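You operate a simulated robot arm through the tools that you are given. There is no shell and no other tool.

You run a simulated robot arm. Do the job below in one go: nothing can be reset, and whatever is moved stays where it is left.

## Task
Seal the bag in the sliding cup, then switch the sealer off.
Fine: seconds as the chart says; cup back at LOAD; WARM may stay lit.

It is judged by the outcome, as a careful person would: the job done as asked, and still so three seconds after it is handed in. It fails if anything else is knocked over, pushed out of place, dropped, spilled or broken. A push-on lid holds only when it is set on centred and level and pressed home; a screw cap is set on level and turned clockwise until tight.

## Robot
A 7-joint arm with a two-finger parallel gripper, fixed in place. Base frame: the origin is at the foot of the arm, x ahead of it, y to its left, z up. Lengths are in mm, angles in degrees, forces in N, time in s.
With the tool pointing down near the work surface it reaches from about 200 to 560 mm from the base axis. Its first joint turns from -166.0 to 166.0 degrees. Payload 3.4 kg.
The TCP is the grasp point between the finger pads, 30 mm short of the fingertips. In the tool frame z runs along the fingers and y along their closing line. Largest opening 94 mm; finger width 28, thickness 10; the body of the gripper, 50 by 96 mm, starts 55 mm behind the TCP.
Orientation is that of the tool frame in the base frame, as a unit quaternion [x, y, z, w]. With the fingers straight down and closing along the base's y, the tool's x points along the base's -x, its y along +y and its z along -z.

## Interface
- The arm moves only by the tool nudge_tool. Its argument "increments" is a list of rows, each an object (a shift or turn left out is 0, a gripper value left out holds the last) with "translation": the shift along the tool's x, y, z in mm, a list of three; "rotation": the turn, a rotation vector about the tool's x, y, z in degrees, a list of three; "jaw": the finger opening in mm, from 0 to 94. In form: [{"translation": [x, y, z], "rotation": [rx, ry, rz], "jaw": jaw}, ...]. A call has 1 to 20 rows; each row shifts and turns the commanded pose from where the row before left it, along the tool's axes as they then stand. Each row takes 0.2 s and may step no farther than 50 mm and 8.6 degrees from the row before; otherwise, or with a gripper value out of range, the whole call is refused. A pose out of reach is approached as far as the arm can. The call stops where the force on the tool passes 70 N (or 10 N more than at its start, if that is more) or the arm is blocked; 0.2 s more then pass. Each finger travels about 72 mm/s and halts on what it meets, pressing with about 38 N; the grip force reading is that of the motor and also rises with nothing between the fingers. The clock runs only during rows and for 0.2 s after the last one: add rows that do not move to give the fingers time. It gives the time, the measured TCP pose, the force on the tool (base axes), the opening and the grip force at its end, in the units of the frame above (readings bear some noise), with the torque about the TCP (base axes, N m) and any sound that the robot's microphone picked up, and new pictures: "pictures" is both (left out), scene, wrist or none.
- Cameras (640 x 400 px; columns grow to the right, rows downward): "scene" is fixed at [66, 513, 1429.6]; the picture's right is [-0.66, -0.75, 0.00], its down [-0.30, 0.27, -0.92] and it looks along [0.69, -0.61, -0.40] (base axes); focal length 266 px, centre (320, 200). "wrist" rides on the gripper at [76, 14, -102] in the tool frame; the picture's right is [-0.18, 0.98, 0.00], its down [-0.75, -0.14, -0.64] and it looks along [-0.63, -0.12, 0.77] (tool axes); focal length 243 px, centre (320, 200). There is no depth. A picture from a camera that has moved, and an enlarged one, comes with that camera's place and axes in the base frame and with its lens. The place of the scene camera against the robot may be out by one fixed shift of up to 25 mm in any direction.
- lift_body(by): slides the trunk up (or, below 0, down) by that many mm; the arm rides with it, the base frame stays. It gives what a move gives, with no picture.
- close_up(camera, box): a new picture of the part [left, top, right, bottom] of that camera's present view, enlarged. No time passes.
- close_job(): hands the job in; it is judged then, once.

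Nothing tells you positions but the pictures and the camera data. Unless the task says otherwise, let go and move clear before handing in.

The tools are called after ">>>" as name(argument=value, ...) on one line, values as JSON. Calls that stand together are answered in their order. nudge_tool: Moves the arm, as the interface text tells. Its arguments: {"type":"object","properties":{"increments":{"type":"array","items":{"type":"object","properties":{"translation":{"type":"array","items":{"type":"number"}},"rotation":{"type":"array","items":{"type":"number"}},"jaw":{"type":"number"}}}},"pictures":{"type":"string","enum":["both","scene","wrist","none"]}},"required":["increments"]} The other tools are called the same way: lift_body (by) slides the trunk up or down; close_up (camera, box) takes an enlarged picture of a part of a camera's view; close_job () hands the job in.

At the start:

```text
t: 0.0
tcp_pos: [272.5, -74.1, 1388.6]
ee_rot: [0.0, 1.0, 0.0, 0.0]
wrist_force: [-0.5, -0.9, -0.2]
torque: [-0.01, 0.03, 0.02]
grip_width: 94.0
grip_force: 0.1
trunk travel left (down, up): [-300.0, 86.0]
```

scene: 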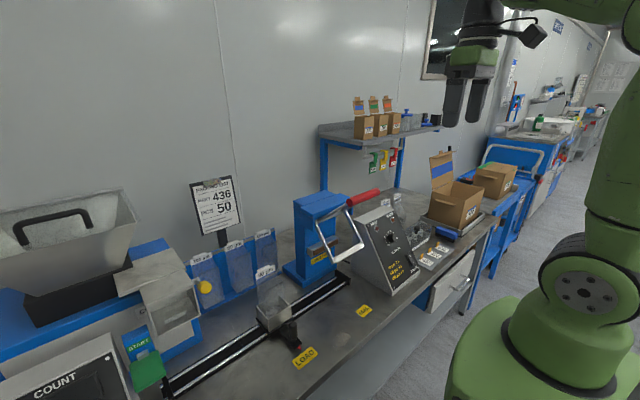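
wrist: 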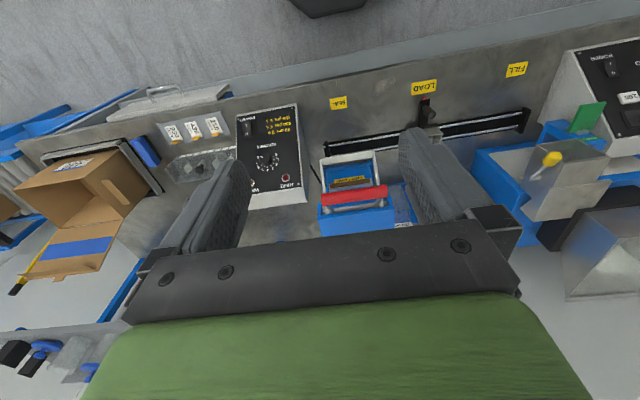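

I see a bench with a sealer (blue press with red handle), a control box with dial and switch, and a sliding cup on a rail with FILL / LOAD / SEAL marks. I'll look closer at the labels and the parts before moving.

>>> close_up(camera="scene", box=[340, 180, 440, 300])

>>> close_up(camera="scene", box=[180, 170, 260, 250])

>>> close_up(camera="scene", box=[220, 180, 420, 380])

>>> close_up(camera="wrist", box=[230, 90, 450, 230])

>>> close_up(camera="wrist", box=[230, 100, 310, 210])

>>> close_up(camera="scene", box=[240, 260, 330, 360])

```text
3.33 times, centred on (390, 240) of scene
camera zoom: at [66.0, 513.0, 1429.6], right [-0.66, -0.75, 0.0], down [-0.3, 0.27, -0.92], along [0.69, -0.61, -0.4], focal length 886 px, centre (87, 67)
```

zoom: 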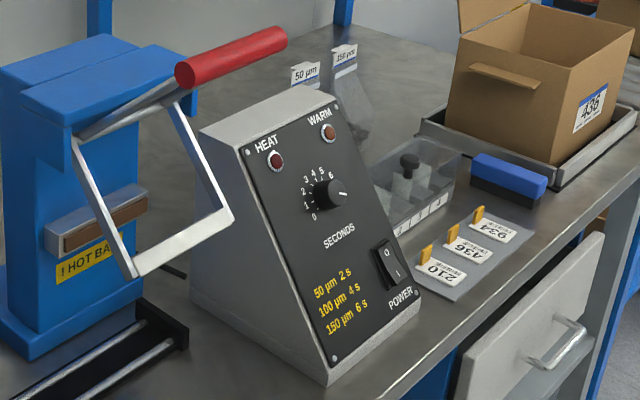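

```text
5.00 times, centred on (220, 210) of scene
camera zoom: at [66.0, 513.0, 1429.6], right [-0.66, -0.75, 0.0], down [-0.3, 0.27, -0.92], along [0.69, -0.61, -0.4], focal length 1330 px, centre (820, 150)
```

zoom: 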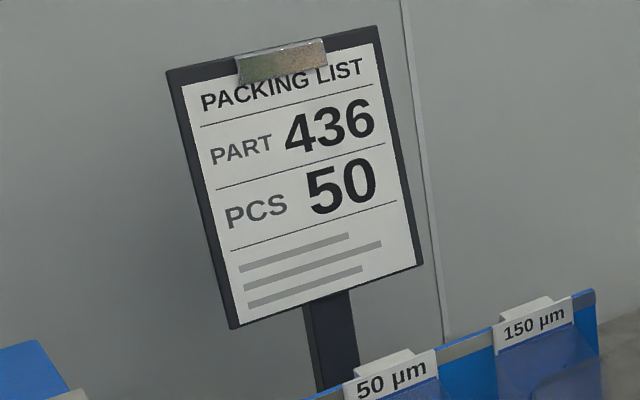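

```text
2.00 times, centred on (320, 280) of scene
camera zoom: at [66.0, 513.0, 1429.6], right [-0.66, -0.75, 0.0], down [-0.3, 0.27, -0.92], along [0.69, -0.61, -0.4], focal length 532 px, centre (320, 40)
```

zoom: 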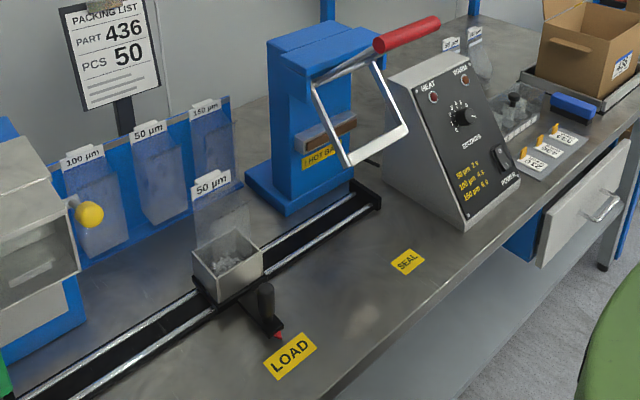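

```text
2.86 times, centred on (340, 160) of wrist
camera zoom: at [196.0, -59.5, 1490.3], right [0.18, 0.98, 0.0], down [0.75, -0.14, 0.64], along [0.63, -0.12, -0.77], focal length 693 px, centre (263, 314)
```

zoom: 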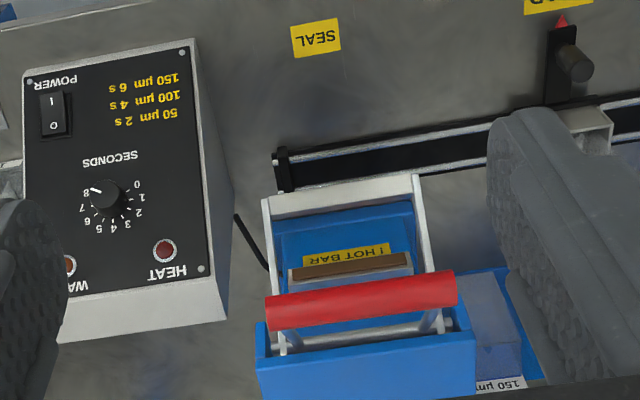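

```text
3.64 times, centred on (270, 155) of wrist
camera zoom: at [196.0, -59.5, 1490.3], right [0.18, 0.98, 0.0], down [0.75, -0.14, 0.64], along [0.63, -0.12, -0.77], focal length 882 px, centre (502, 364)
```

zoom: 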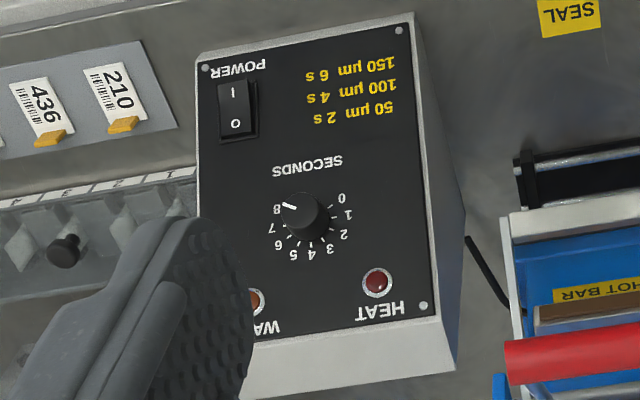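

```text
4.00 times, centred on (285, 310) of scene
camera zoom: at [66.0, 513.0, 1429.6], right [-0.66, -0.75, 0.0], down [-0.3, 0.27, -0.92], along [0.69, -0.61, -0.4], focal length 1064 px, centre (460, -240)
```

zoom: 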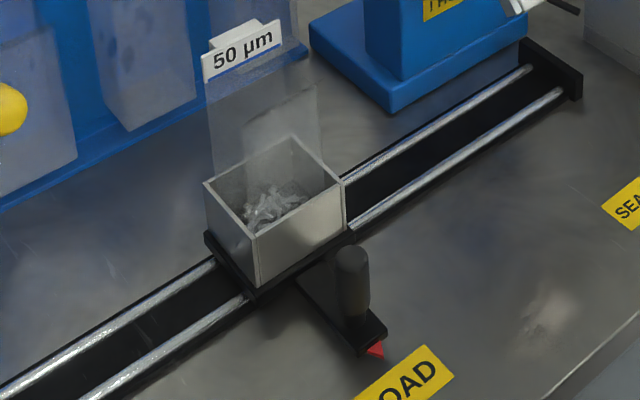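

The bag in the cup is tagged 50 µm, so the chart gives 2 s. The dial is at 8 and must be turned to 2. The cup stands at LOAD, and I still need to check which way the power rocker is set. Next I'll move the wrist camera sideways, well above everything, to triangulate positions.

>>> nudge_tool(increments=[{"translation": [0, 40, 0]}, {"translation": [0, 40, 0]}, {"translation": [0, 40, 0]}, {"translation": [0, 40, 0]}, {"translation": [0, 0, 0]}], pictures="both")

```text
t: 1.2
tcp_pos: [271.4, 86.2, 1390.0]
ee_rot: [0.001, 1.0, 0.001, 0.0]
wrist_force: [-0.3, -0.4, 0.3]
torque: [0.01, 0.01, -0.01]
grip_width: 94.0
grip_force: 0.0
trunk travel left (down, up): [-300.0, 86.0]
camera wrist: at [194.3, 100.9, 1491.0], right [0.18, 0.98, 0.0], down [0.75, -0.14, 0.64], along [0.63, -0.12, -0.77], focal length 243 px, centre (320, 200)
```

scene: 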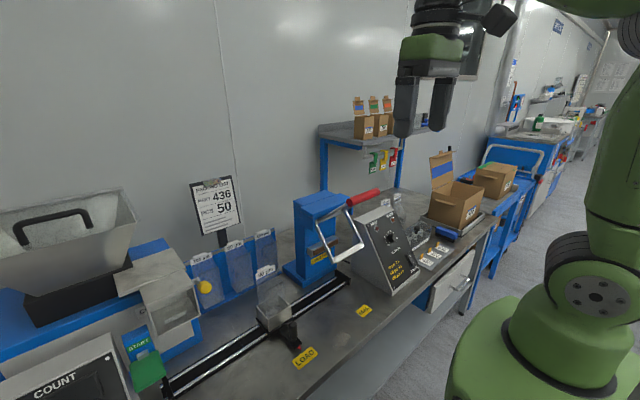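
wrist: 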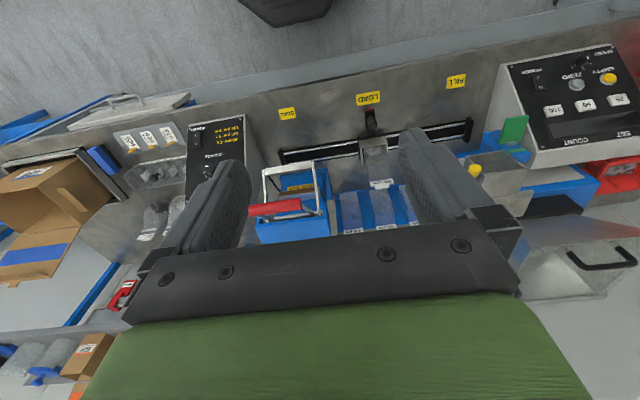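

The parts shift clearly between the two views. I'll take enlarged views here to get sharp pixel positions.

>>> close_up(camera="wrist", box=[240, 80, 400, 180])

>>> close_up(camera="wrist", box=[240, 150, 400, 250])

>>> close_up(camera="wrist", box=[340, 80, 420, 200])

>>> close_up(camera="wrist", box=[180, 100, 260, 150])

```text
4.00 times, centred on (320, 130) of wrist
camera zoom: at [194.3, 100.9, 1491.0], right [0.18, 0.98, 0.0], down [0.75, -0.14, 0.64], along [0.63, -0.12, -0.77], focal length 970 px, centre (320, 480)
```

zoom: 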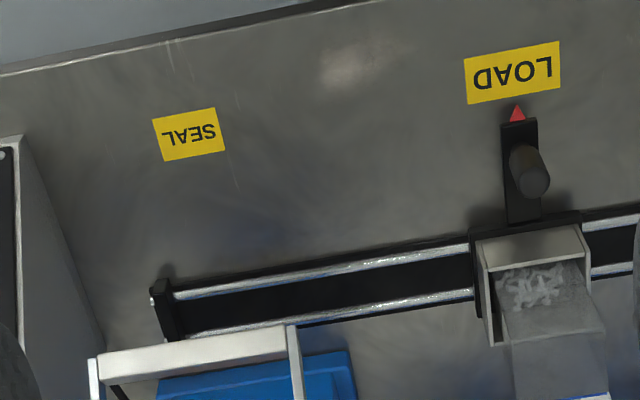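

```text
4.00 times, centred on (320, 200) of wrist
camera zoom: at [194.3, 100.9, 1491.0], right [0.18, 0.98, 0.0], down [0.75, -0.14, 0.64], along [0.63, -0.12, -0.77], focal length 970 px, centre (320, 200)
```

zoom: 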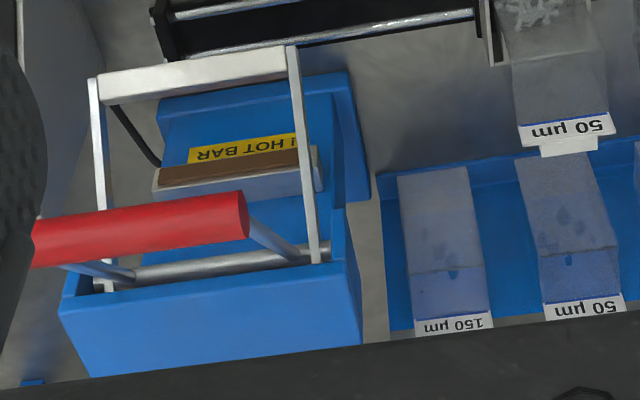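

```text
3.33 times, centred on (380, 140) of wrist
camera zoom: at [194.3, 100.9, 1491.0], right [0.18, 0.98, 0.0], down [0.75, -0.14, 0.64], along [0.63, -0.12, -0.77], focal length 809 px, centre (120, 400)
```

zoom: 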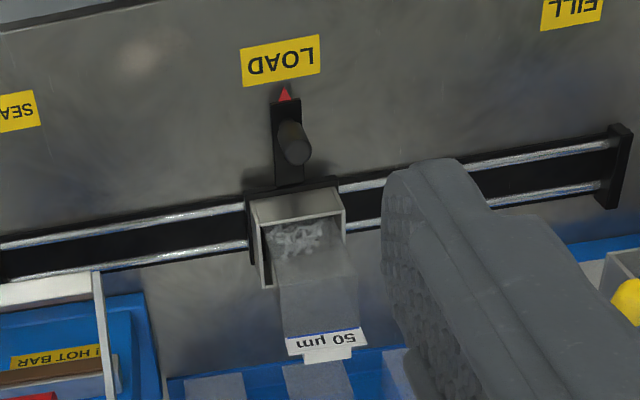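

```text
8.00 times, centred on (220, 125) of wrist
camera zoom: at [194.3, 100.9, 1491.0], right [0.18, 0.98, 0.0], down [0.75, -0.14, 0.64], along [0.63, -0.12, -0.77], focal length 1941 px, centre (1120, 800)
```

zoom: 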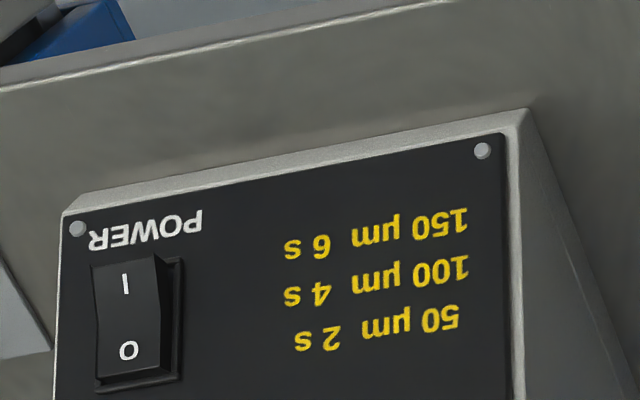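

Triangulating the two wrist views gives these positions:
- Bench top: z ≈ 742.
- Red handle: x ≈ 483, y from -109 to 9, z ≈ 1141.
- Power rocker: about (446, -319, 825).
- Cup: y ≈ 200, with SEAL at y ≈ -48.

Next I'll move sideways in front of the control box and lower the trunk for a closer look.

>>> nudge_tool(increments=[{"translation": [0, -48, 0]}, {"translation": [0, -48, 0]}, {"translation": [0, -48, 0]}, {"translation": [0, -48, 0]}, {"translation": [0, -48, 0]}, {"translation": [0, -48, 0]}, {"translation": [0, -48, 0]}], pictures="wrist")

>>> lift_body(by=-200)

>>> nudge_tool(increments=[{"translation": [0, 0, 0]}], pictures="both")

```text
t: 2.8
tcp_pos: [271.7, -251.8, 1386.5]
ee_rot: [0.001, 1.0, 0.001, 0.0]
wrist_force: [0.9, 0.1, -0.9]
torque: [0.04, 0.01, 0.0]
grip_width: 94.0
grip_force: 0.0
trunk travel left (down, up): [-300.0, 86.0]
camera wrist: at [194.8, -237.6, 1488.0], right [0.18, 0.98, 0.0], down [0.75, -0.14, 0.64], along [0.63, -0.12, -0.77], focal length 243 px, centre (320, 200)
```

wrist: 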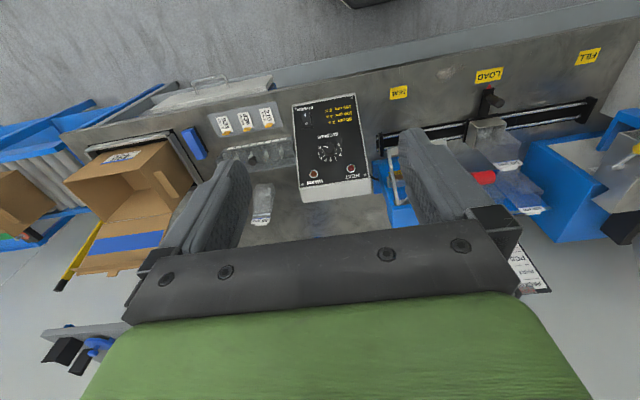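

```text
t: 5.0
tcp_pos: [270.6, -248.1, 1186.8]
ee_rot: [0.001, 1.0, -0.001, 0.0]
wrist_force: [-0.8, 0.5, 0.5]
torque: [-0.01, 0.04, 0.02]
grip_width: 94.1
grip_force: 0.1
trunk travel left (down, up): [-100.0, 286.0]
```

```text
t: 5.4
tcp_pos: [270.5, -249.4, 1187.4]
ee_rot: [0.0, 1.0, 0.0, 0.0]
wrist_force: [1.3, 0.1, 0.3]
torque: [-0.01, 0.01, -0.02]
grip_width: 94.1
grip_force: 0.1
trunk travel left (down, up): [-100.0, 286.0]
camera wrist: at [194.4, -234.5, 1289.0], right [0.18, 0.98, 0.0], down [0.75, -0.14, 0.64], along [0.63, -0.12, -0.77], focal length 243 px, centre (320, 200)
```

scene: 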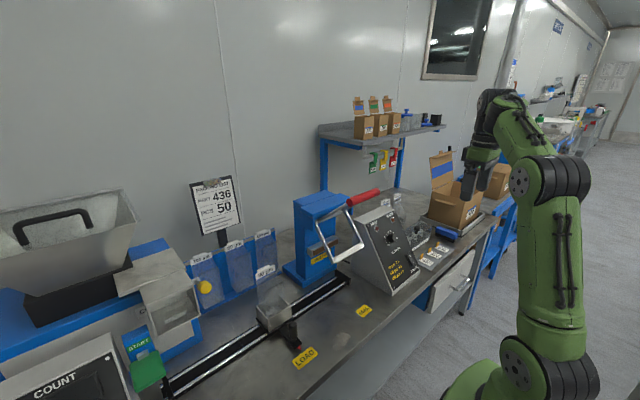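
wrist: 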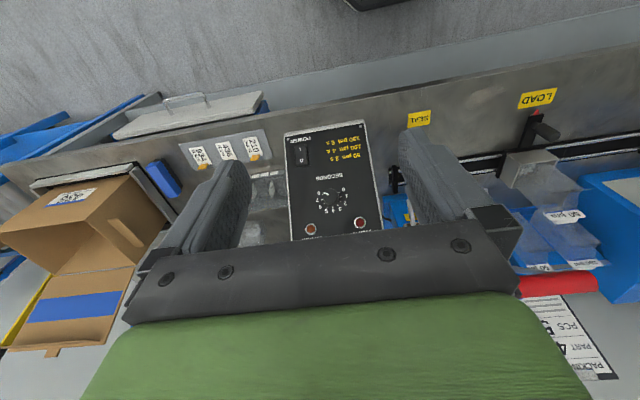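

>>> close_up(camera="wrist", box=[270, 110, 400, 250])

>>> close_up(camera="wrist", box=[280, 125, 330, 175])

>>> close_up(camera="wrist", box=[300, 165, 380, 240])

>>> close_up(camera="scene", box=[350, 200, 430, 300])

>>> close_up(camera="wrist", box=[460, 70, 620, 200])

```text
2.86 times, centred on (335, 180) of wrist
camera zoom: at [194.4, -234.5, 1289.0], right [0.18, 0.98, 0.0], down [0.75, -0.14, 0.64], along [0.63, -0.12, -0.77], focal length 693 px, centre (277, 257)
```

zoom: 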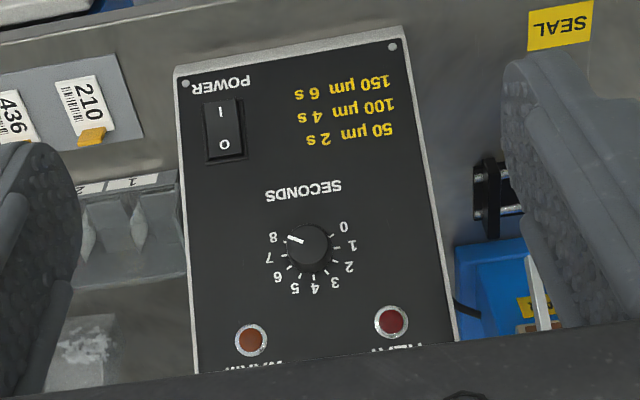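

```text
8.00 times, centred on (305, 150) of wrist
camera zoom: at [194.4, -234.5, 1289.0], right [0.18, 0.98, 0.0], down [0.75, -0.14, 0.64], along [0.63, -0.12, -0.77], focal length 1941 px, centre (440, 600)
```

zoom: 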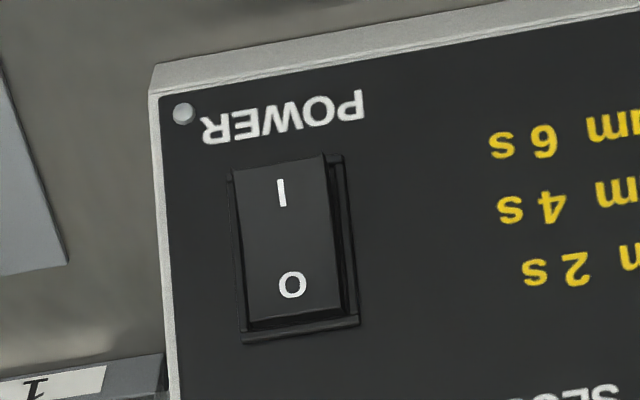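

```text
5.33 times, centred on (340, 202) of wrist
camera zoom: at [194.4, -234.5, 1289.0], right [0.18, 0.98, 0.0], down [0.75, -0.14, 0.64], along [0.63, -0.12, -0.77], focal length 1294 px, centre (213, 187)
```

zoom: 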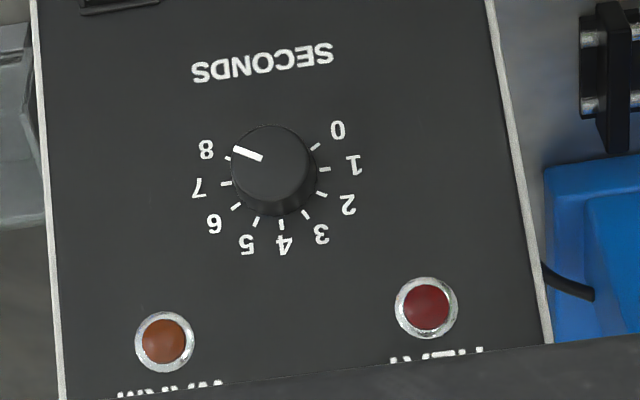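

```text
4.00 times, centred on (390, 250) of scene
camera zoom: at [66.0, 513.0, 1429.6], right [-0.66, -0.75, 0.0], down [-0.3, 0.27, -0.92], along [0.69, -0.61, -0.4], focal length 1064 px, centre (40, 0)
```

zoom: 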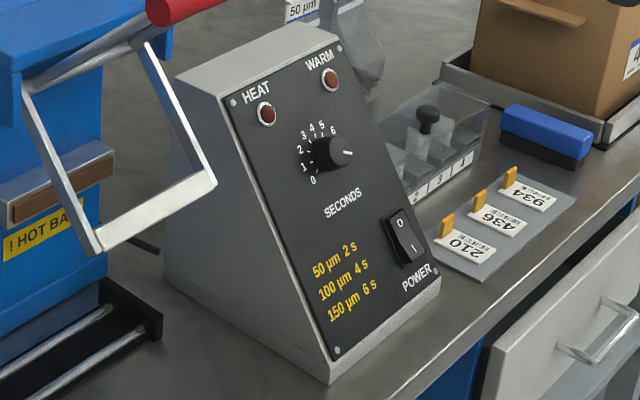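

```text
3.08 times, centred on (540, 135) of wrist
camera zoom: at [194.4, -234.5, 1289.0], right [0.18, 0.98, 0.0], down [0.75, -0.14, 0.64], along [0.63, -0.12, -0.77], focal length 746 px, centre (-357, 400)
```

zoom: 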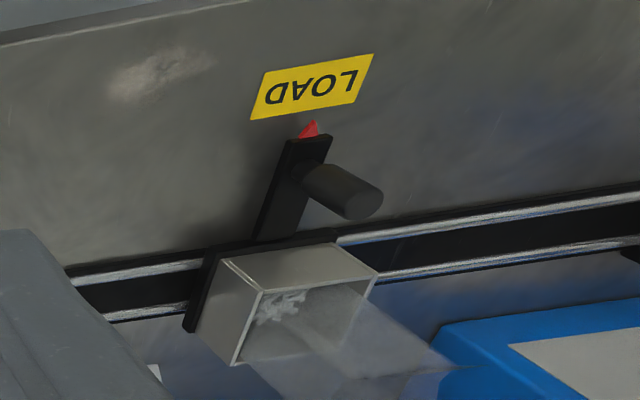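

>>> close_up(camera="scene", box=[380, 245, 430, 280])

>>> close_up(camera="scene", box=[290, 180, 390, 280])

>>> close_up(camera="scene", box=[360, 200, 420, 250])

```text
11.43 times, centred on (405, 262) of scene
camera zoom: at [66.0, 513.0, 1429.6], right [-0.66, -0.75, 0.0], down [-0.3, 0.27, -0.92], along [0.69, -0.61, -0.4], focal length 3040 px, centre (-651, -514)
```

zoom: 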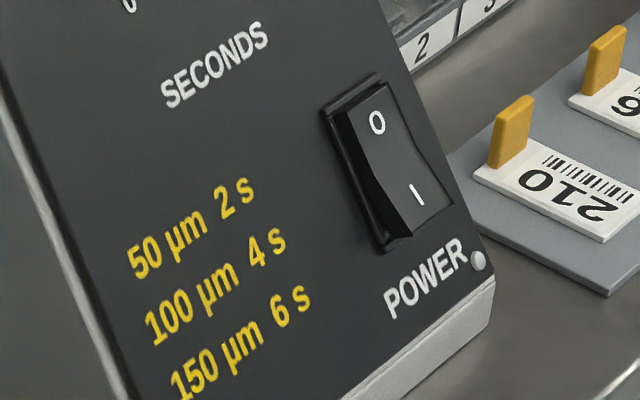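

```text
4.00 times, centred on (340, 230) of scene
camera zoom: at [66.0, 513.0, 1429.6], right [-0.66, -0.75, 0.0], down [-0.3, 0.27, -0.92], along [0.69, -0.61, -0.4], focal length 1064 px, centre (240, 80)
```

zoom: 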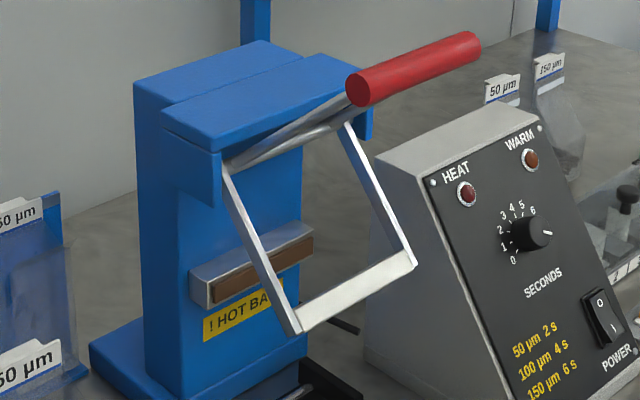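

```text
8.00 times, centred on (390, 225) of scene
camera zoom: at [66.0, 513.0, 1429.6], right [-0.66, -0.75, 0.0], down [-0.3, 0.27, -0.92], along [0.69, -0.61, -0.4], focal length 2128 px, centre (-240, 0)
```

zoom: 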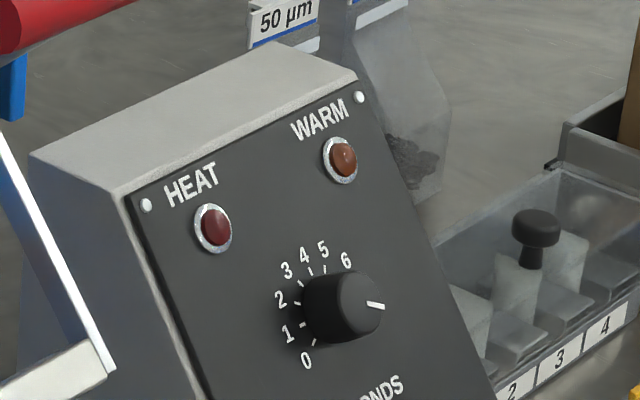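

The panel slopes about 55° from horizontal and faces the robot:
- **Dial:** base at about (513, -269, 899), pointing at 8, with 30° per second.
- **Rocker:** about (452, -323, 812), with the O end pressed in and the I end raised, so it is off now.
- **Lever:** pivots near (632, -47, 1015), so the handle comes down and forward to close the bar.

Next I'll tilt the tool square to the panel, at a standoff in front of the dial.

>>> nudge_tool(increments=[{"translation": [-14.9, -4.8, 31.85]}, {"translation": [-14.9, -4.8, 31.85]}, {"translation": [-14.9, -4.8, 31.85]}, {"translation": [-14.9, -4.8, 31.85]}, {"rotation": [0, -7.914, 0]}, {"rotation": [0, -7.914, 0]}, {"rotation": [0, -7.914, 0]}, {"rotation": [0, -7.914, 0]}, {"rotation": [0, -7.914, 0]}, {"rotation": [0, -7.914, 0]}, {"rotation": [0, -7.914, 0]}, {"translation": [0, 0, 0]}], pictures="both")

```text
t: 8.0
tcp_pos: [332.1, -267.9, 1058.7]
ee_rot: [0.0, 0.885, 0.0, 0.465]
wrist_force: [0.7, -0.4, 0.3]
torque: [-0.02, 0.02, -0.04]
grip_width: 93.9
grip_force: 0.0
trunk travel left (down, up): [-100.0, 286.0]
camera wrist: at [203.3, -253.0, 1054.3], right [0.11, 0.98, 0.15], down [-0.1, -0.14, 0.98], along [0.99, -0.12, 0.09], focal length 243 px, centre (320, 200)
```

scene: 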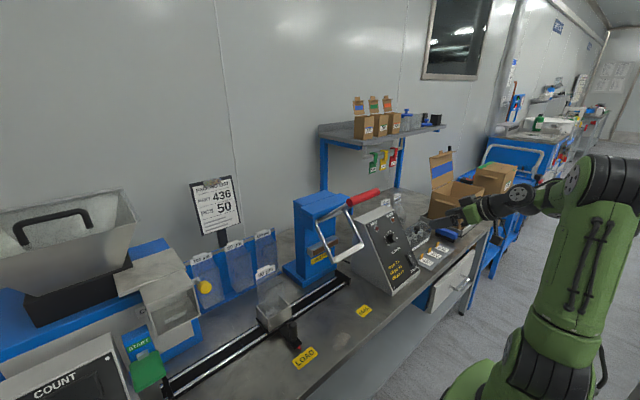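
wrist: 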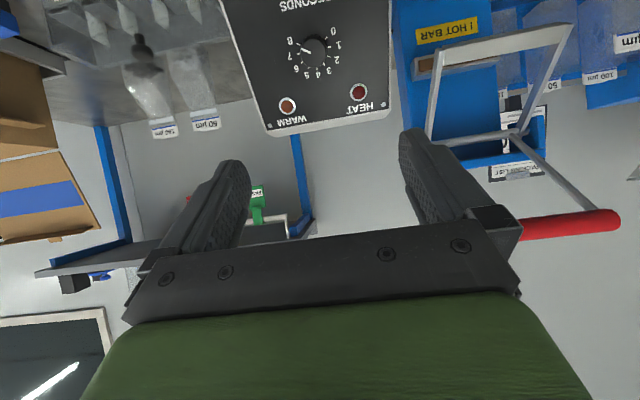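

The tilt went as planned. I'll enlarge the dial and the sealer mechanism from this view to refine their positions.

>>> close_up(camera="wrist", box=[220, 0, 400, 140])

>>> close_up(camera="wrist", box=[390, 0, 640, 250])

```text
2.86 times, centred on (310, 70) of wrist
camera zoom: at [203.3, -253.0, 1054.3], right [0.11, 0.98, 0.15], down [-0.1, -0.14, 0.98], along [0.99, -0.12, 0.09], focal length 693 px, centre (349, 571)
```

zoom: 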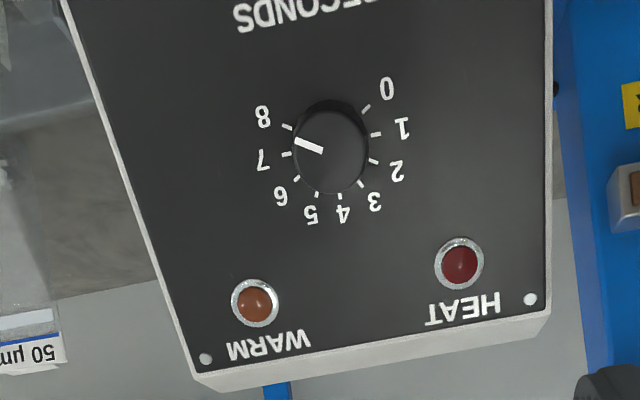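

```text
1.60 times, centred on (515, 125) of wrist
camera zoom: at [203.3, -253.0, 1054.3], right [0.11, 0.98, 0.15], down [-0.1, -0.14, 0.98], along [0.99, -0.12, 0.09], focal length 388 px, centre (8, 320)
```

zoom: 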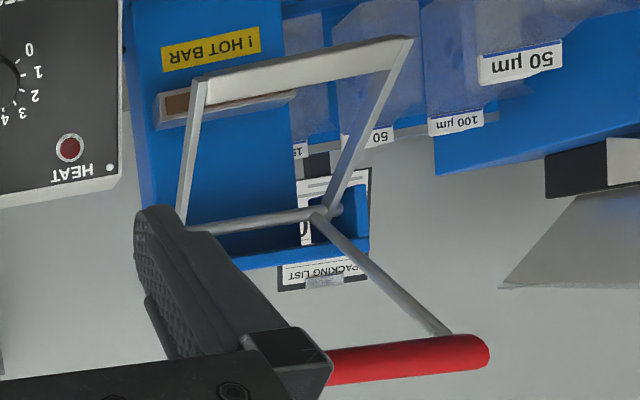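

Two independent views agree that the dial base is at (515, -269, 897). I'll move to a standoff in front of it and pre-turn the gripper +90°. A -180° turn (anticlockwise, from 8 to 2) then stays symmetric about the neutral wrist angle.

>>> nudge_tool(increments=[{"translation": [9.5, -0.4, 47.4]}, {"translation": [9.5, -0.4, 47.4]}, {"translation": [9.5, -0.4, 47.4]}, {"rotation": [0, 0, 8.2]}, {"rotation": [0, 0, 8.2]}, {"rotation": [0, 0, 8.2]}, {"rotation": [0, 0, 8.2]}, {"rotation": [0, 0, 8.2]}, {"rotation": [0, 0, 8.2]}, {"rotation": [0, 0, 8.2]}, {"rotation": [0, 0, 8.2]}, {"rotation": [0, 0, 8.2]}, {"rotation": [0, 0, 8.2]}, {"rotation": [0, 0, 8.0]}, {"translation": [0, 0, 0], "jaw": 70}, {"translation": [0, 0, 0], "jaw": 70}], pictures="both")

```text
t: 11.4
tcp_pos: [431.0, -269.5, 955.7]
ee_rot: [0.626, 0.625, 0.329, 0.329]
wrist_force: [-0.2, 0.0, 0.1]
torque: [0.0, -0.03, 0.0]
grip_width: 70.0
grip_force: 0.2
trunk travel left (down, up): [-100.0, 286.0]
camera wrist: at [355.3, -192.8, 1024.0], right [0.56, -0.19, 0.81], down [-0.61, -0.75, 0.25], along [0.56, -0.63, -0.53], focal length 243 px, centre (320, 200)
```

scene: 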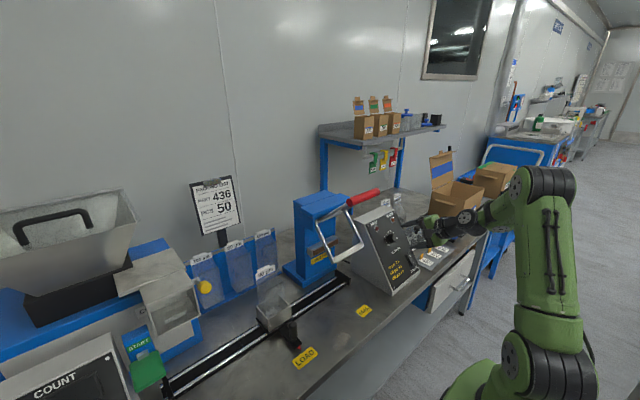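
wrist: 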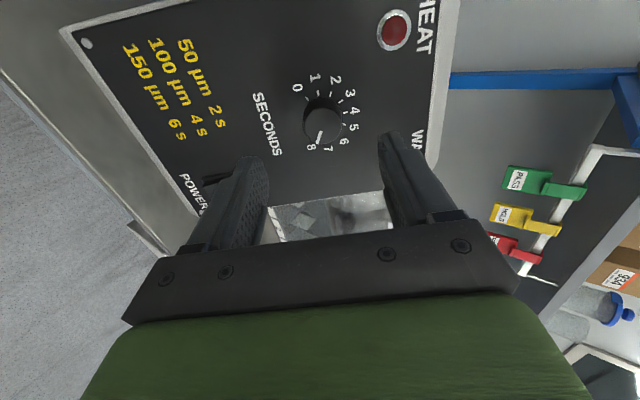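

>>> close_up(camera="wrist", box=[270, 60, 380, 170])

```text
3.64 times, centred on (325, 115) of wrist
camera zoom: at [355.3, -192.8, 1024.0], right [0.56, -0.19, 0.81], down [-0.61, -0.75, 0.25], along [0.56, -0.63, -0.53], focal length 882 px, centre (302, 509)
```

zoom: 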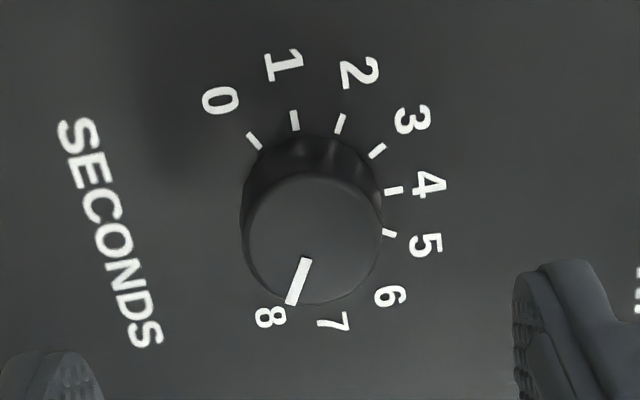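

The gripper axis is about 2 mm off the knob along the slope. I'll correct that and advance 67 mm, which puts the fingertips about 3 mm short of the panel with the knob between them.

>>> nudge_tool(increments=[{"translation": [0, 2, 25]}, {"translation": [0, 0, 22]}, {"translation": [0, 0, 12]}, {"translation": [0, 0, 8]}, {"translation": [0, 0, 0]}], pictures="wrist")

```text
t: 12.6
tcp_pos: [489.2, -269.9, 918.1]
ee_rot: [0.626, 0.626, 0.329, 0.329]
wrist_force: [-0.4, 0.4, -0.5]
torque: [0.05, -0.01, 0.02]
grip_width: 69.9
grip_force: 0.0
trunk travel left (down, up): [-100.0, 286.0]
camera wrist: at [412.5, -193.0, 987.6], right [0.56, -0.18, 0.81], down [-0.61, -0.75, 0.25], along [0.56, -0.63, -0.53], focal length 243 px, centre (320, 200)
```

wrist: 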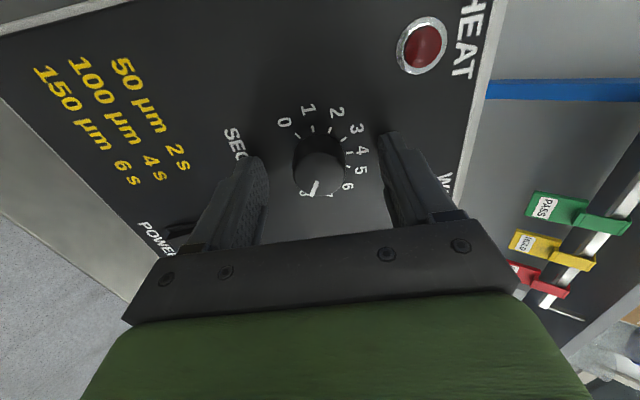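

The knob is centred between the fingers. I'll close on it now.

>>> nudge_tool(increments=[{"jaw": 20}, {"jaw": 20}, {"jaw": 20}, {"jaw": 20}], pictures="wrist")

```text
t: 13.6
tcp_pos: [488.2, -270.0, 917.3]
ee_rot: [0.627, 0.625, 0.329, 0.328]
wrist_force: [-2.5, 1.7, -4.7]
torque: [-0.09, 0.16, -0.02]
grip_width: 30.7
grip_force: 44.7
trunk travel left (down, up): [-100.0, 286.0]
camera wrist: at [412.2, -193.0, 987.2], right [0.56, -0.19, 0.81], down [-0.61, -0.75, 0.25], along [0.56, -0.63, -0.53], focal length 243 px, centre (320, 200)
```

wrist: 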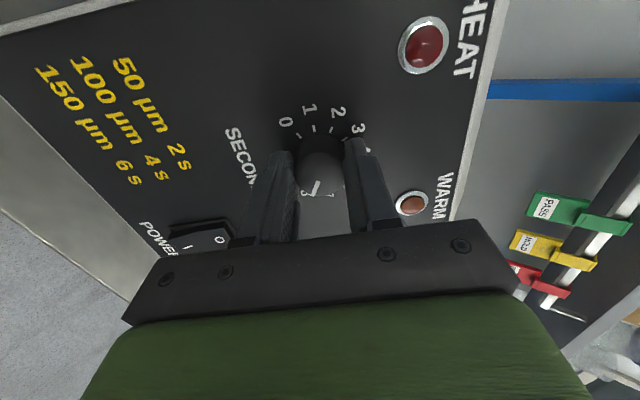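

The knob is gripped at 30.7 mm with only a small side force. I'll turn it anticlockwise about halfway first and check that it follows.

>>> nudge_tool(increments=[{"rotation": [0, 0, -8.5]}, {"rotation": [0, 0, -8.5]}, {"rotation": [0, 0, -8.5]}, {"rotation": [0, 0, -8.5]}, {"rotation": [0, 0, -8.5]}, {"rotation": [0, 0, -8.5]}, {"rotation": [0, 0, -8.5]}, {"rotation": [0, 0, -8.5]}, {"rotation": [0, 0, -8.5]}, {"rotation": [0, 0, -8.5]}], pictures="both")

```text
t: 15.8
tcp_pos: [488.5, -270.3, 917.5]
ee_rot: [0.038, 0.886, 0.019, 0.463]
wrist_force: [5.3, 3.6, -15.4]
torque: [0.06, 0.54, 0.07]
grip_width: 31.0
grip_force: 45.2
trunk travel left (down, up): [-100.0, 286.0]
camera wrist: at [361.0, -249.2, 913.7], right [0.15, 0.96, 0.22], down [-0.11, -0.2, 0.97], along [0.98, -0.17, 0.07], focal length 243 px, centre (320, 200)
```

scene: 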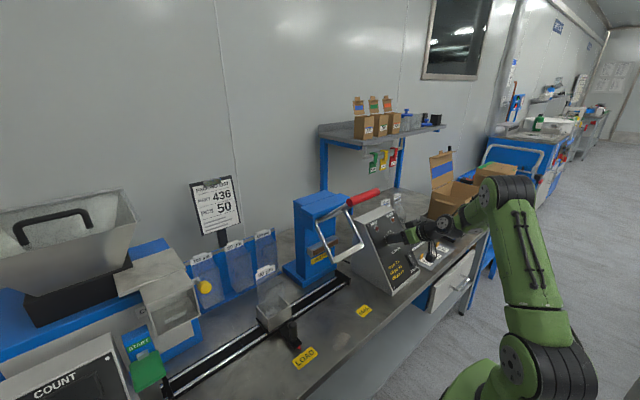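
wrist: 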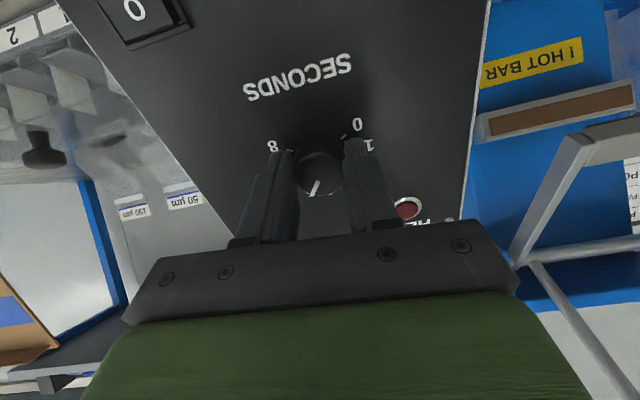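

The knob is turning with the gripper. I'll do the remaining ~95°.

>>> nudge_tool(increments=[{"rotation": [0, 0, -8.59]}, {"rotation": [0, 0, -8.59]}, {"rotation": [0, 0, -8.59]}, {"rotation": [0, 0, -8.59]}, {"rotation": [0, 0, -8.59]}, {"rotation": [0, 0, -8.59]}, {"rotation": [0, 0, -8.59]}, {"rotation": [0, 0, -8.59]}, {"rotation": [0, 0, -8.59]}, {"rotation": [0, 0, -8.59]}, {"rotation": [0, 0, -8.59]}], pictures="both")

>>> close_up(camera="wrist", box=[240, 100, 400, 220])

```text
t: 18.2
tcp_pos: [488.8, -270.1, 918.4]
ee_rot: [-0.624, 0.629, -0.327, 0.329]
wrist_force: [-0.2, -2.2, -9.7]
torque: [0.49, 0.41, 0.71]
grip_width: 31.0
grip_force: 45.4
trunk travel left (down, up): [-100.0, 286.0]
camera wrist: at [395.3, -346.6, 963.4], right [-0.56, 0.19, -0.81], down [-0.44, 0.75, 0.49], along [0.7, 0.63, -0.34], focal length 243 px, centre (320, 200)
```

scene: 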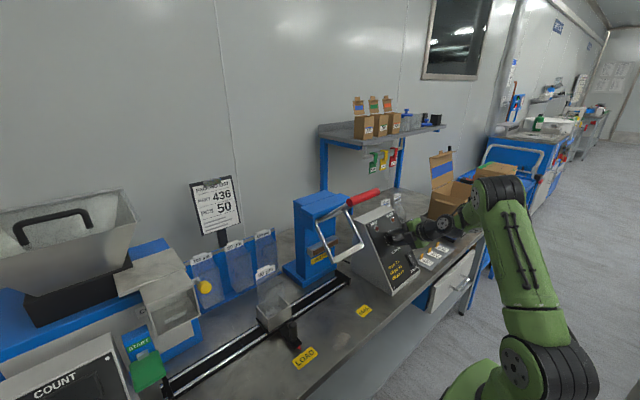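
wrist: 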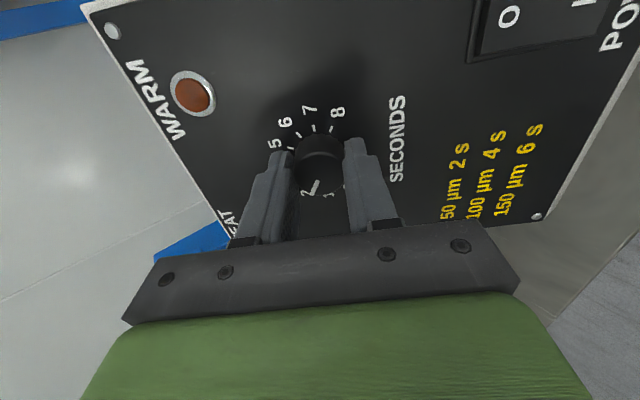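

```text
3.33 times, centred on (320, 160) of wrist
camera zoom: at [395.3, -346.6, 963.4], right [-0.56, 0.19, -0.81], down [-0.44, 0.75, 0.49], along [0.7, 0.63, -0.34], focal length 809 px, centre (320, 333)
```

zoom: 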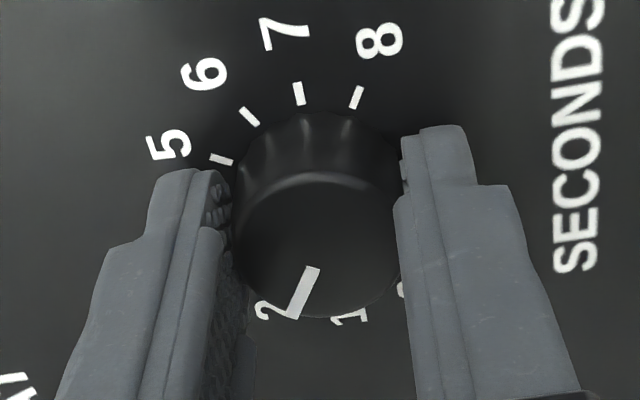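

The pointer now appears to be at 2. I'll release, back off and check it from a square view.

>>> nudge_tool(increments=[{"jaw": 70}, {"jaw": 70}, {"jaw": 70}, {"jaw": 70}, {"translation": [0, 0, -20]}, {"translation": [0, 0, -30]}, {"translation": [0, 0, -30]}, {"translation": [0, 0, 0]}], pictures="wrist")

>>> close_up(camera="wrist", box=[250, 40, 390, 180])

>>> close_up(camera="scene", box=[350, 200, 430, 280])

```text
t: 20.0
tcp_pos: [423.6, -269.1, 964.8]
ee_rot: [-0.623, 0.629, -0.327, 0.33]
wrist_force: [0.4, -0.4, 0.1]
torque: [-0.02, -0.02, -0.03]
grip_width: 70.0
grip_force: 0.0
trunk travel left (down, up): [-100.0, 286.0]
camera wrist: at [330.9, -343.5, 1010.5], right [-0.56, 0.19, -0.81], down [-0.44, 0.75, 0.49], along [0.7, 0.63, -0.33], focal length 243 px, centre (320, 200)
```

wrist: 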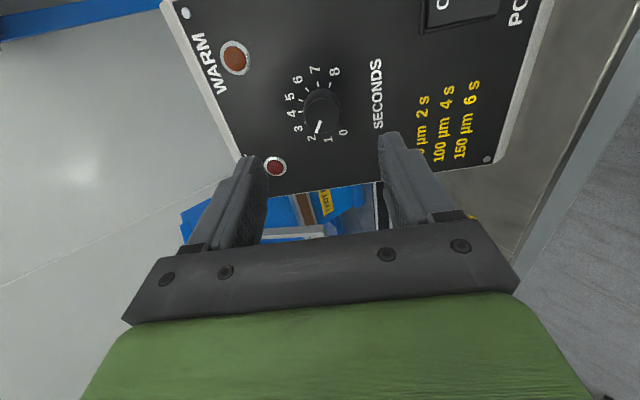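

```text
2.86 times, centred on (320, 110) of wrist
camera zoom: at [330.9, -343.5, 1010.5], right [-0.56, 0.19, -0.81], down [-0.44, 0.75, 0.49], along [0.7, 0.63, -0.33], focal length 693 px, centre (320, 457)
```

zoom: 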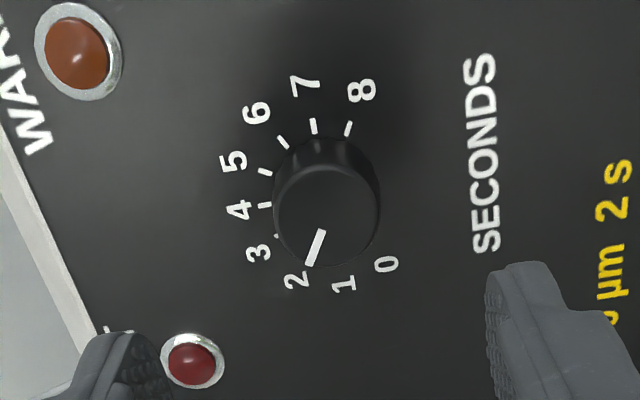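

```text
5.00 times, centred on (390, 240) of scene
camera zoom: at [66.0, 513.0, 1429.6], right [-0.66, -0.75, 0.0], down [-0.3, 0.27, -0.92], along [0.69, -0.61, -0.4], focal length 1330 px, centre (-30, 0)
```

zoom: 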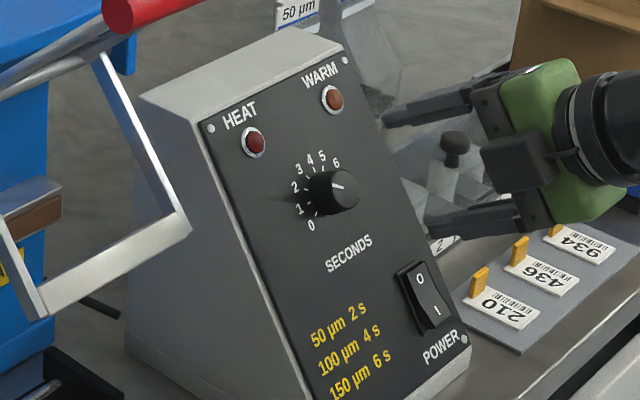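

The dial is on 2: the pointer lies within about 1–2° of the 2 mark and passes through the knob centre. Next comes the rocker. I'll close the fingers and move to a standoff square in front of it. At this wrist angle the 20 mm side of the closed fingertips lies along the slope, so it fits one half of the rocker.

>>> nudge_tool(increments=[{"translation": [18, 36, 3.5], "jaw": 0}, {"translation": [18, 36, 3.5], "jaw": 0}, {"translation": [18, 36, 3.5], "jaw": 0}, {"translation": [0, 0, 0], "jaw": 0}, {"translation": [0, 0, 0], "jaw": 0}], pictures="wrist")

>>> close_up(camera="wrist", box=[240, 60, 400, 200])

>>> close_up(camera="scene", box=[350, 200, 450, 300])

```text
t: 21.2
tcp_pos: [369.5, -320.1, 866.9]
ee_rot: [-0.623, 0.629, -0.328, 0.329]
wrist_force: [-0.4, 0.6, 1.0]
torque: [-0.02, 0.02, -0.01]
grip_width: 0.0
grip_force: 32.8
trunk travel left (down, up): [-100.0, 286.0]
camera wrist: at [275.8, -396.8, 913.0], right [-0.56, 0.19, -0.81], down [-0.44, 0.75, 0.49], along [0.7, 0.63, -0.33], focal length 243 px, centre (320, 200)
```

wrist: 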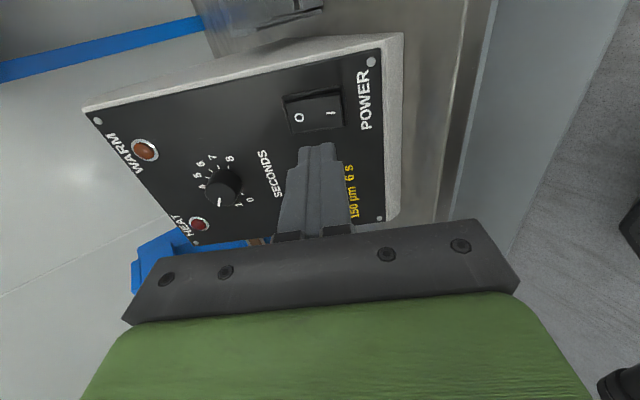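

```text
2.86 times, centred on (320, 130) of wrist
camera zoom: at [275.8, -396.8, 913.0], right [-0.56, 0.19, -0.81], down [-0.44, 0.75, 0.49], along [0.7, 0.63, -0.33], focal length 693 px, centre (320, 400)
```

zoom: 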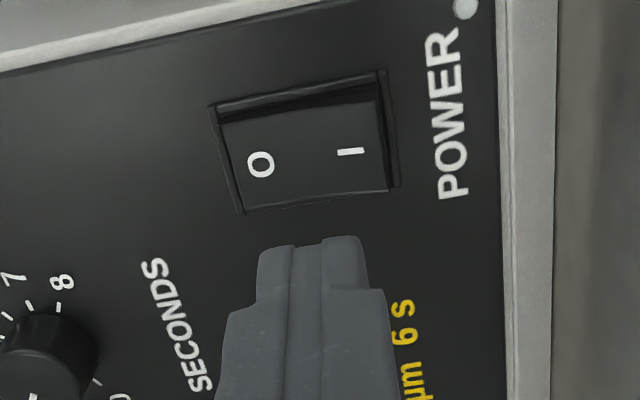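

```text
4.00 times, centred on (400, 250) of scene
camera zoom: at [66.0, 513.0, 1429.6], right [-0.66, -0.75, 0.0], down [-0.3, 0.27, -0.92], along [0.69, -0.61, -0.4], focal length 1064 px, centre (0, 0)
```

zoom: 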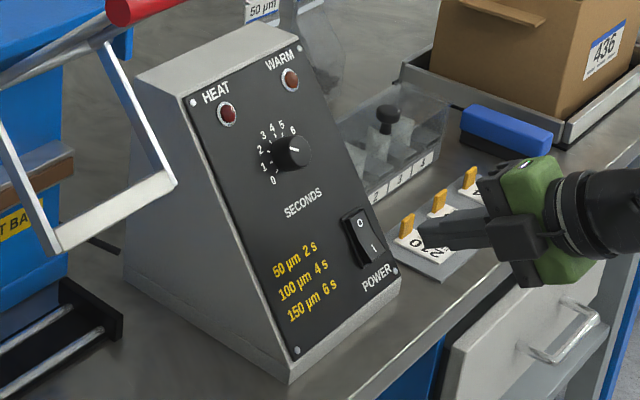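

The rocker's raised I half lies about 8 mm down-slope and 6–7 mm sideways of the gripper axis. I'll correct for that and approach, stopping short of contact to check.

>>> nudge_tool(increments=[{"translation": [6, 8, 0]}, {"translation": [0, 0, 25]}, {"translation": [0, 0, 20]}, {"translation": [0, 0, 0]}], pictures="both")

>>> close_up(camera="wrist", box=[240, 80, 400, 220])

>>> close_up(camera="scene", box=[360, 220, 460, 300])

```text
t: 22.2
tcp_pos: [400.5, -327.6, 836.3]
ee_rot: [-0.623, 0.629, -0.328, 0.33]
wrist_force: [-0.2, 1.2, -1.1]
torque: [0.0, 0.01, 0.0]
grip_width: 0.0
grip_force: 32.8
trunk travel left (down, up): [-100.0, 286.0]
camera wrist: at [307.6, -403.1, 881.7], right [-0.56, 0.19, -0.81], down [-0.44, 0.75, 0.49], along [0.7, 0.63, -0.33], focal length 243 px, centre (320, 200)
```

scene: 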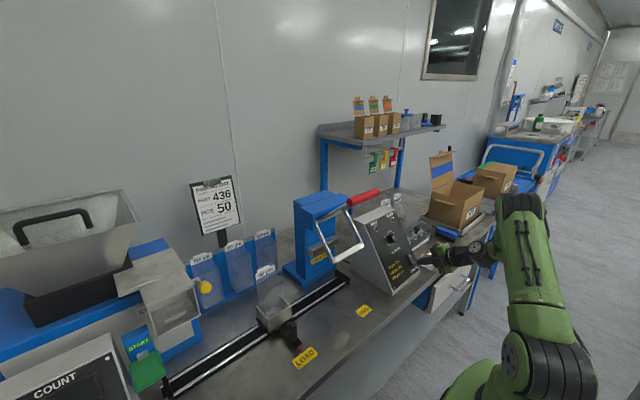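
wrist: 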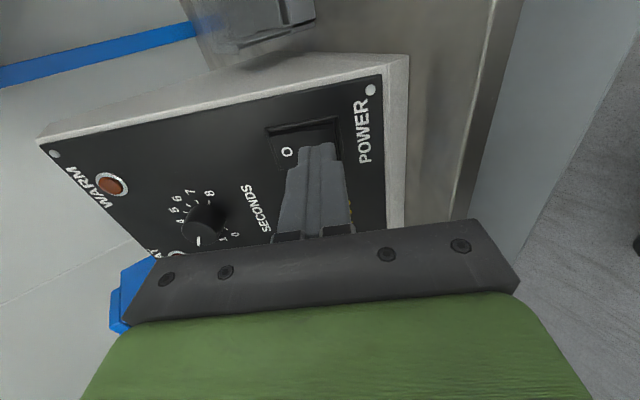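

```text
2.86 times, centred on (320, 150) of wrist
camera zoom: at [307.6, -403.1, 881.7], right [-0.56, 0.19, -0.81], down [-0.44, 0.75, 0.49], along [0.7, 0.63, -0.33], focal length 693 px, centre (320, 343)
```

zoom: 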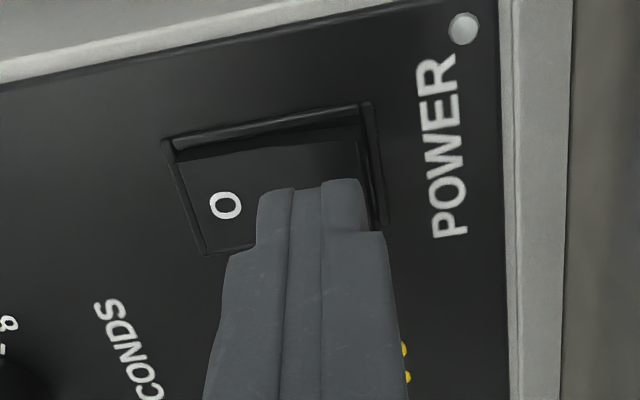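

```text
5.00 times, centred on (410, 260) of scene
camera zoom: at [66.0, 513.0, 1429.6], right [-0.66, -0.75, 0.0], down [-0.3, 0.27, -0.92], along [0.69, -0.61, -0.4], focal length 1330 px, centre (-130, -100)
```

zoom: 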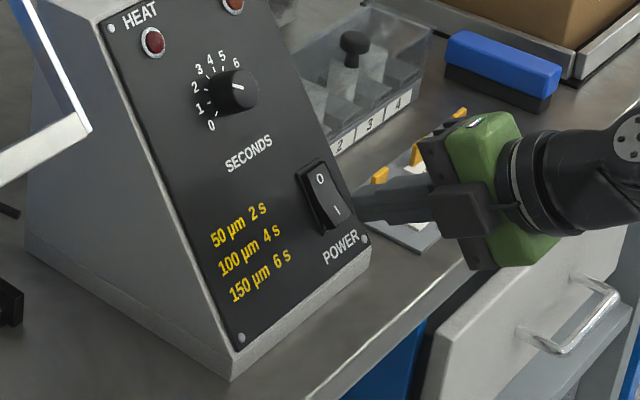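

The tips are lined up on the I half, about 25 mm off the panel. I'll press slowly in small steps.

>>> nudge_tool(increments=[{"translation": [0, 0, 10]}, {"translation": [0, 0, 3]}, {"translation": [0, 0, 2]}, {"translation": [0, 0, 2]}], pictures="wrist")

>>> close_up(camera="scene", box=[380, 240, 440, 290])

```text
t: 23.2
tcp_pos: [415.6, -328.4, 827.5]
ee_rot: [-0.623, 0.628, -0.328, 0.33]
wrist_force: [0.4, 0.9, 0.4]
torque: [-0.01, 0.03, 0.02]
grip_width: 0.0
grip_force: 32.7
trunk travel left (down, up): [-100.0, 286.0]
camera wrist: at [321.8, -403.8, 872.4], right [-0.56, 0.19, -0.81], down [-0.44, 0.75, 0.49], along [0.7, 0.63, -0.33], focal length 243 px, centre (320, 200)
```

wrist: 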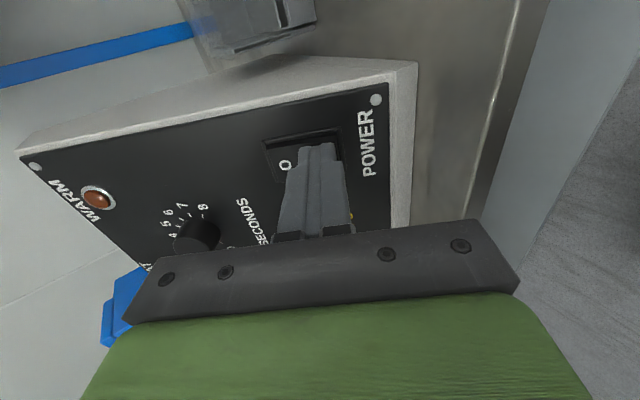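

```text
8.00 times, centred on (410, 265) of scene
camera zoom: at [66.0, 513.0, 1429.6], right [-0.66, -0.75, 0.0], down [-0.3, 0.27, -0.92], along [0.69, -0.61, -0.4], focal length 2128 px, centre (-400, -320)
```

zoom: 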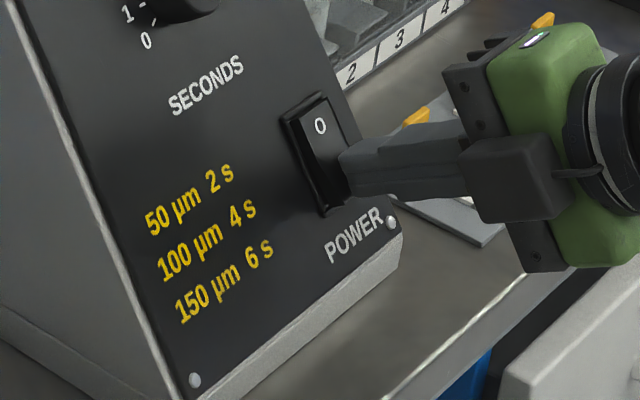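

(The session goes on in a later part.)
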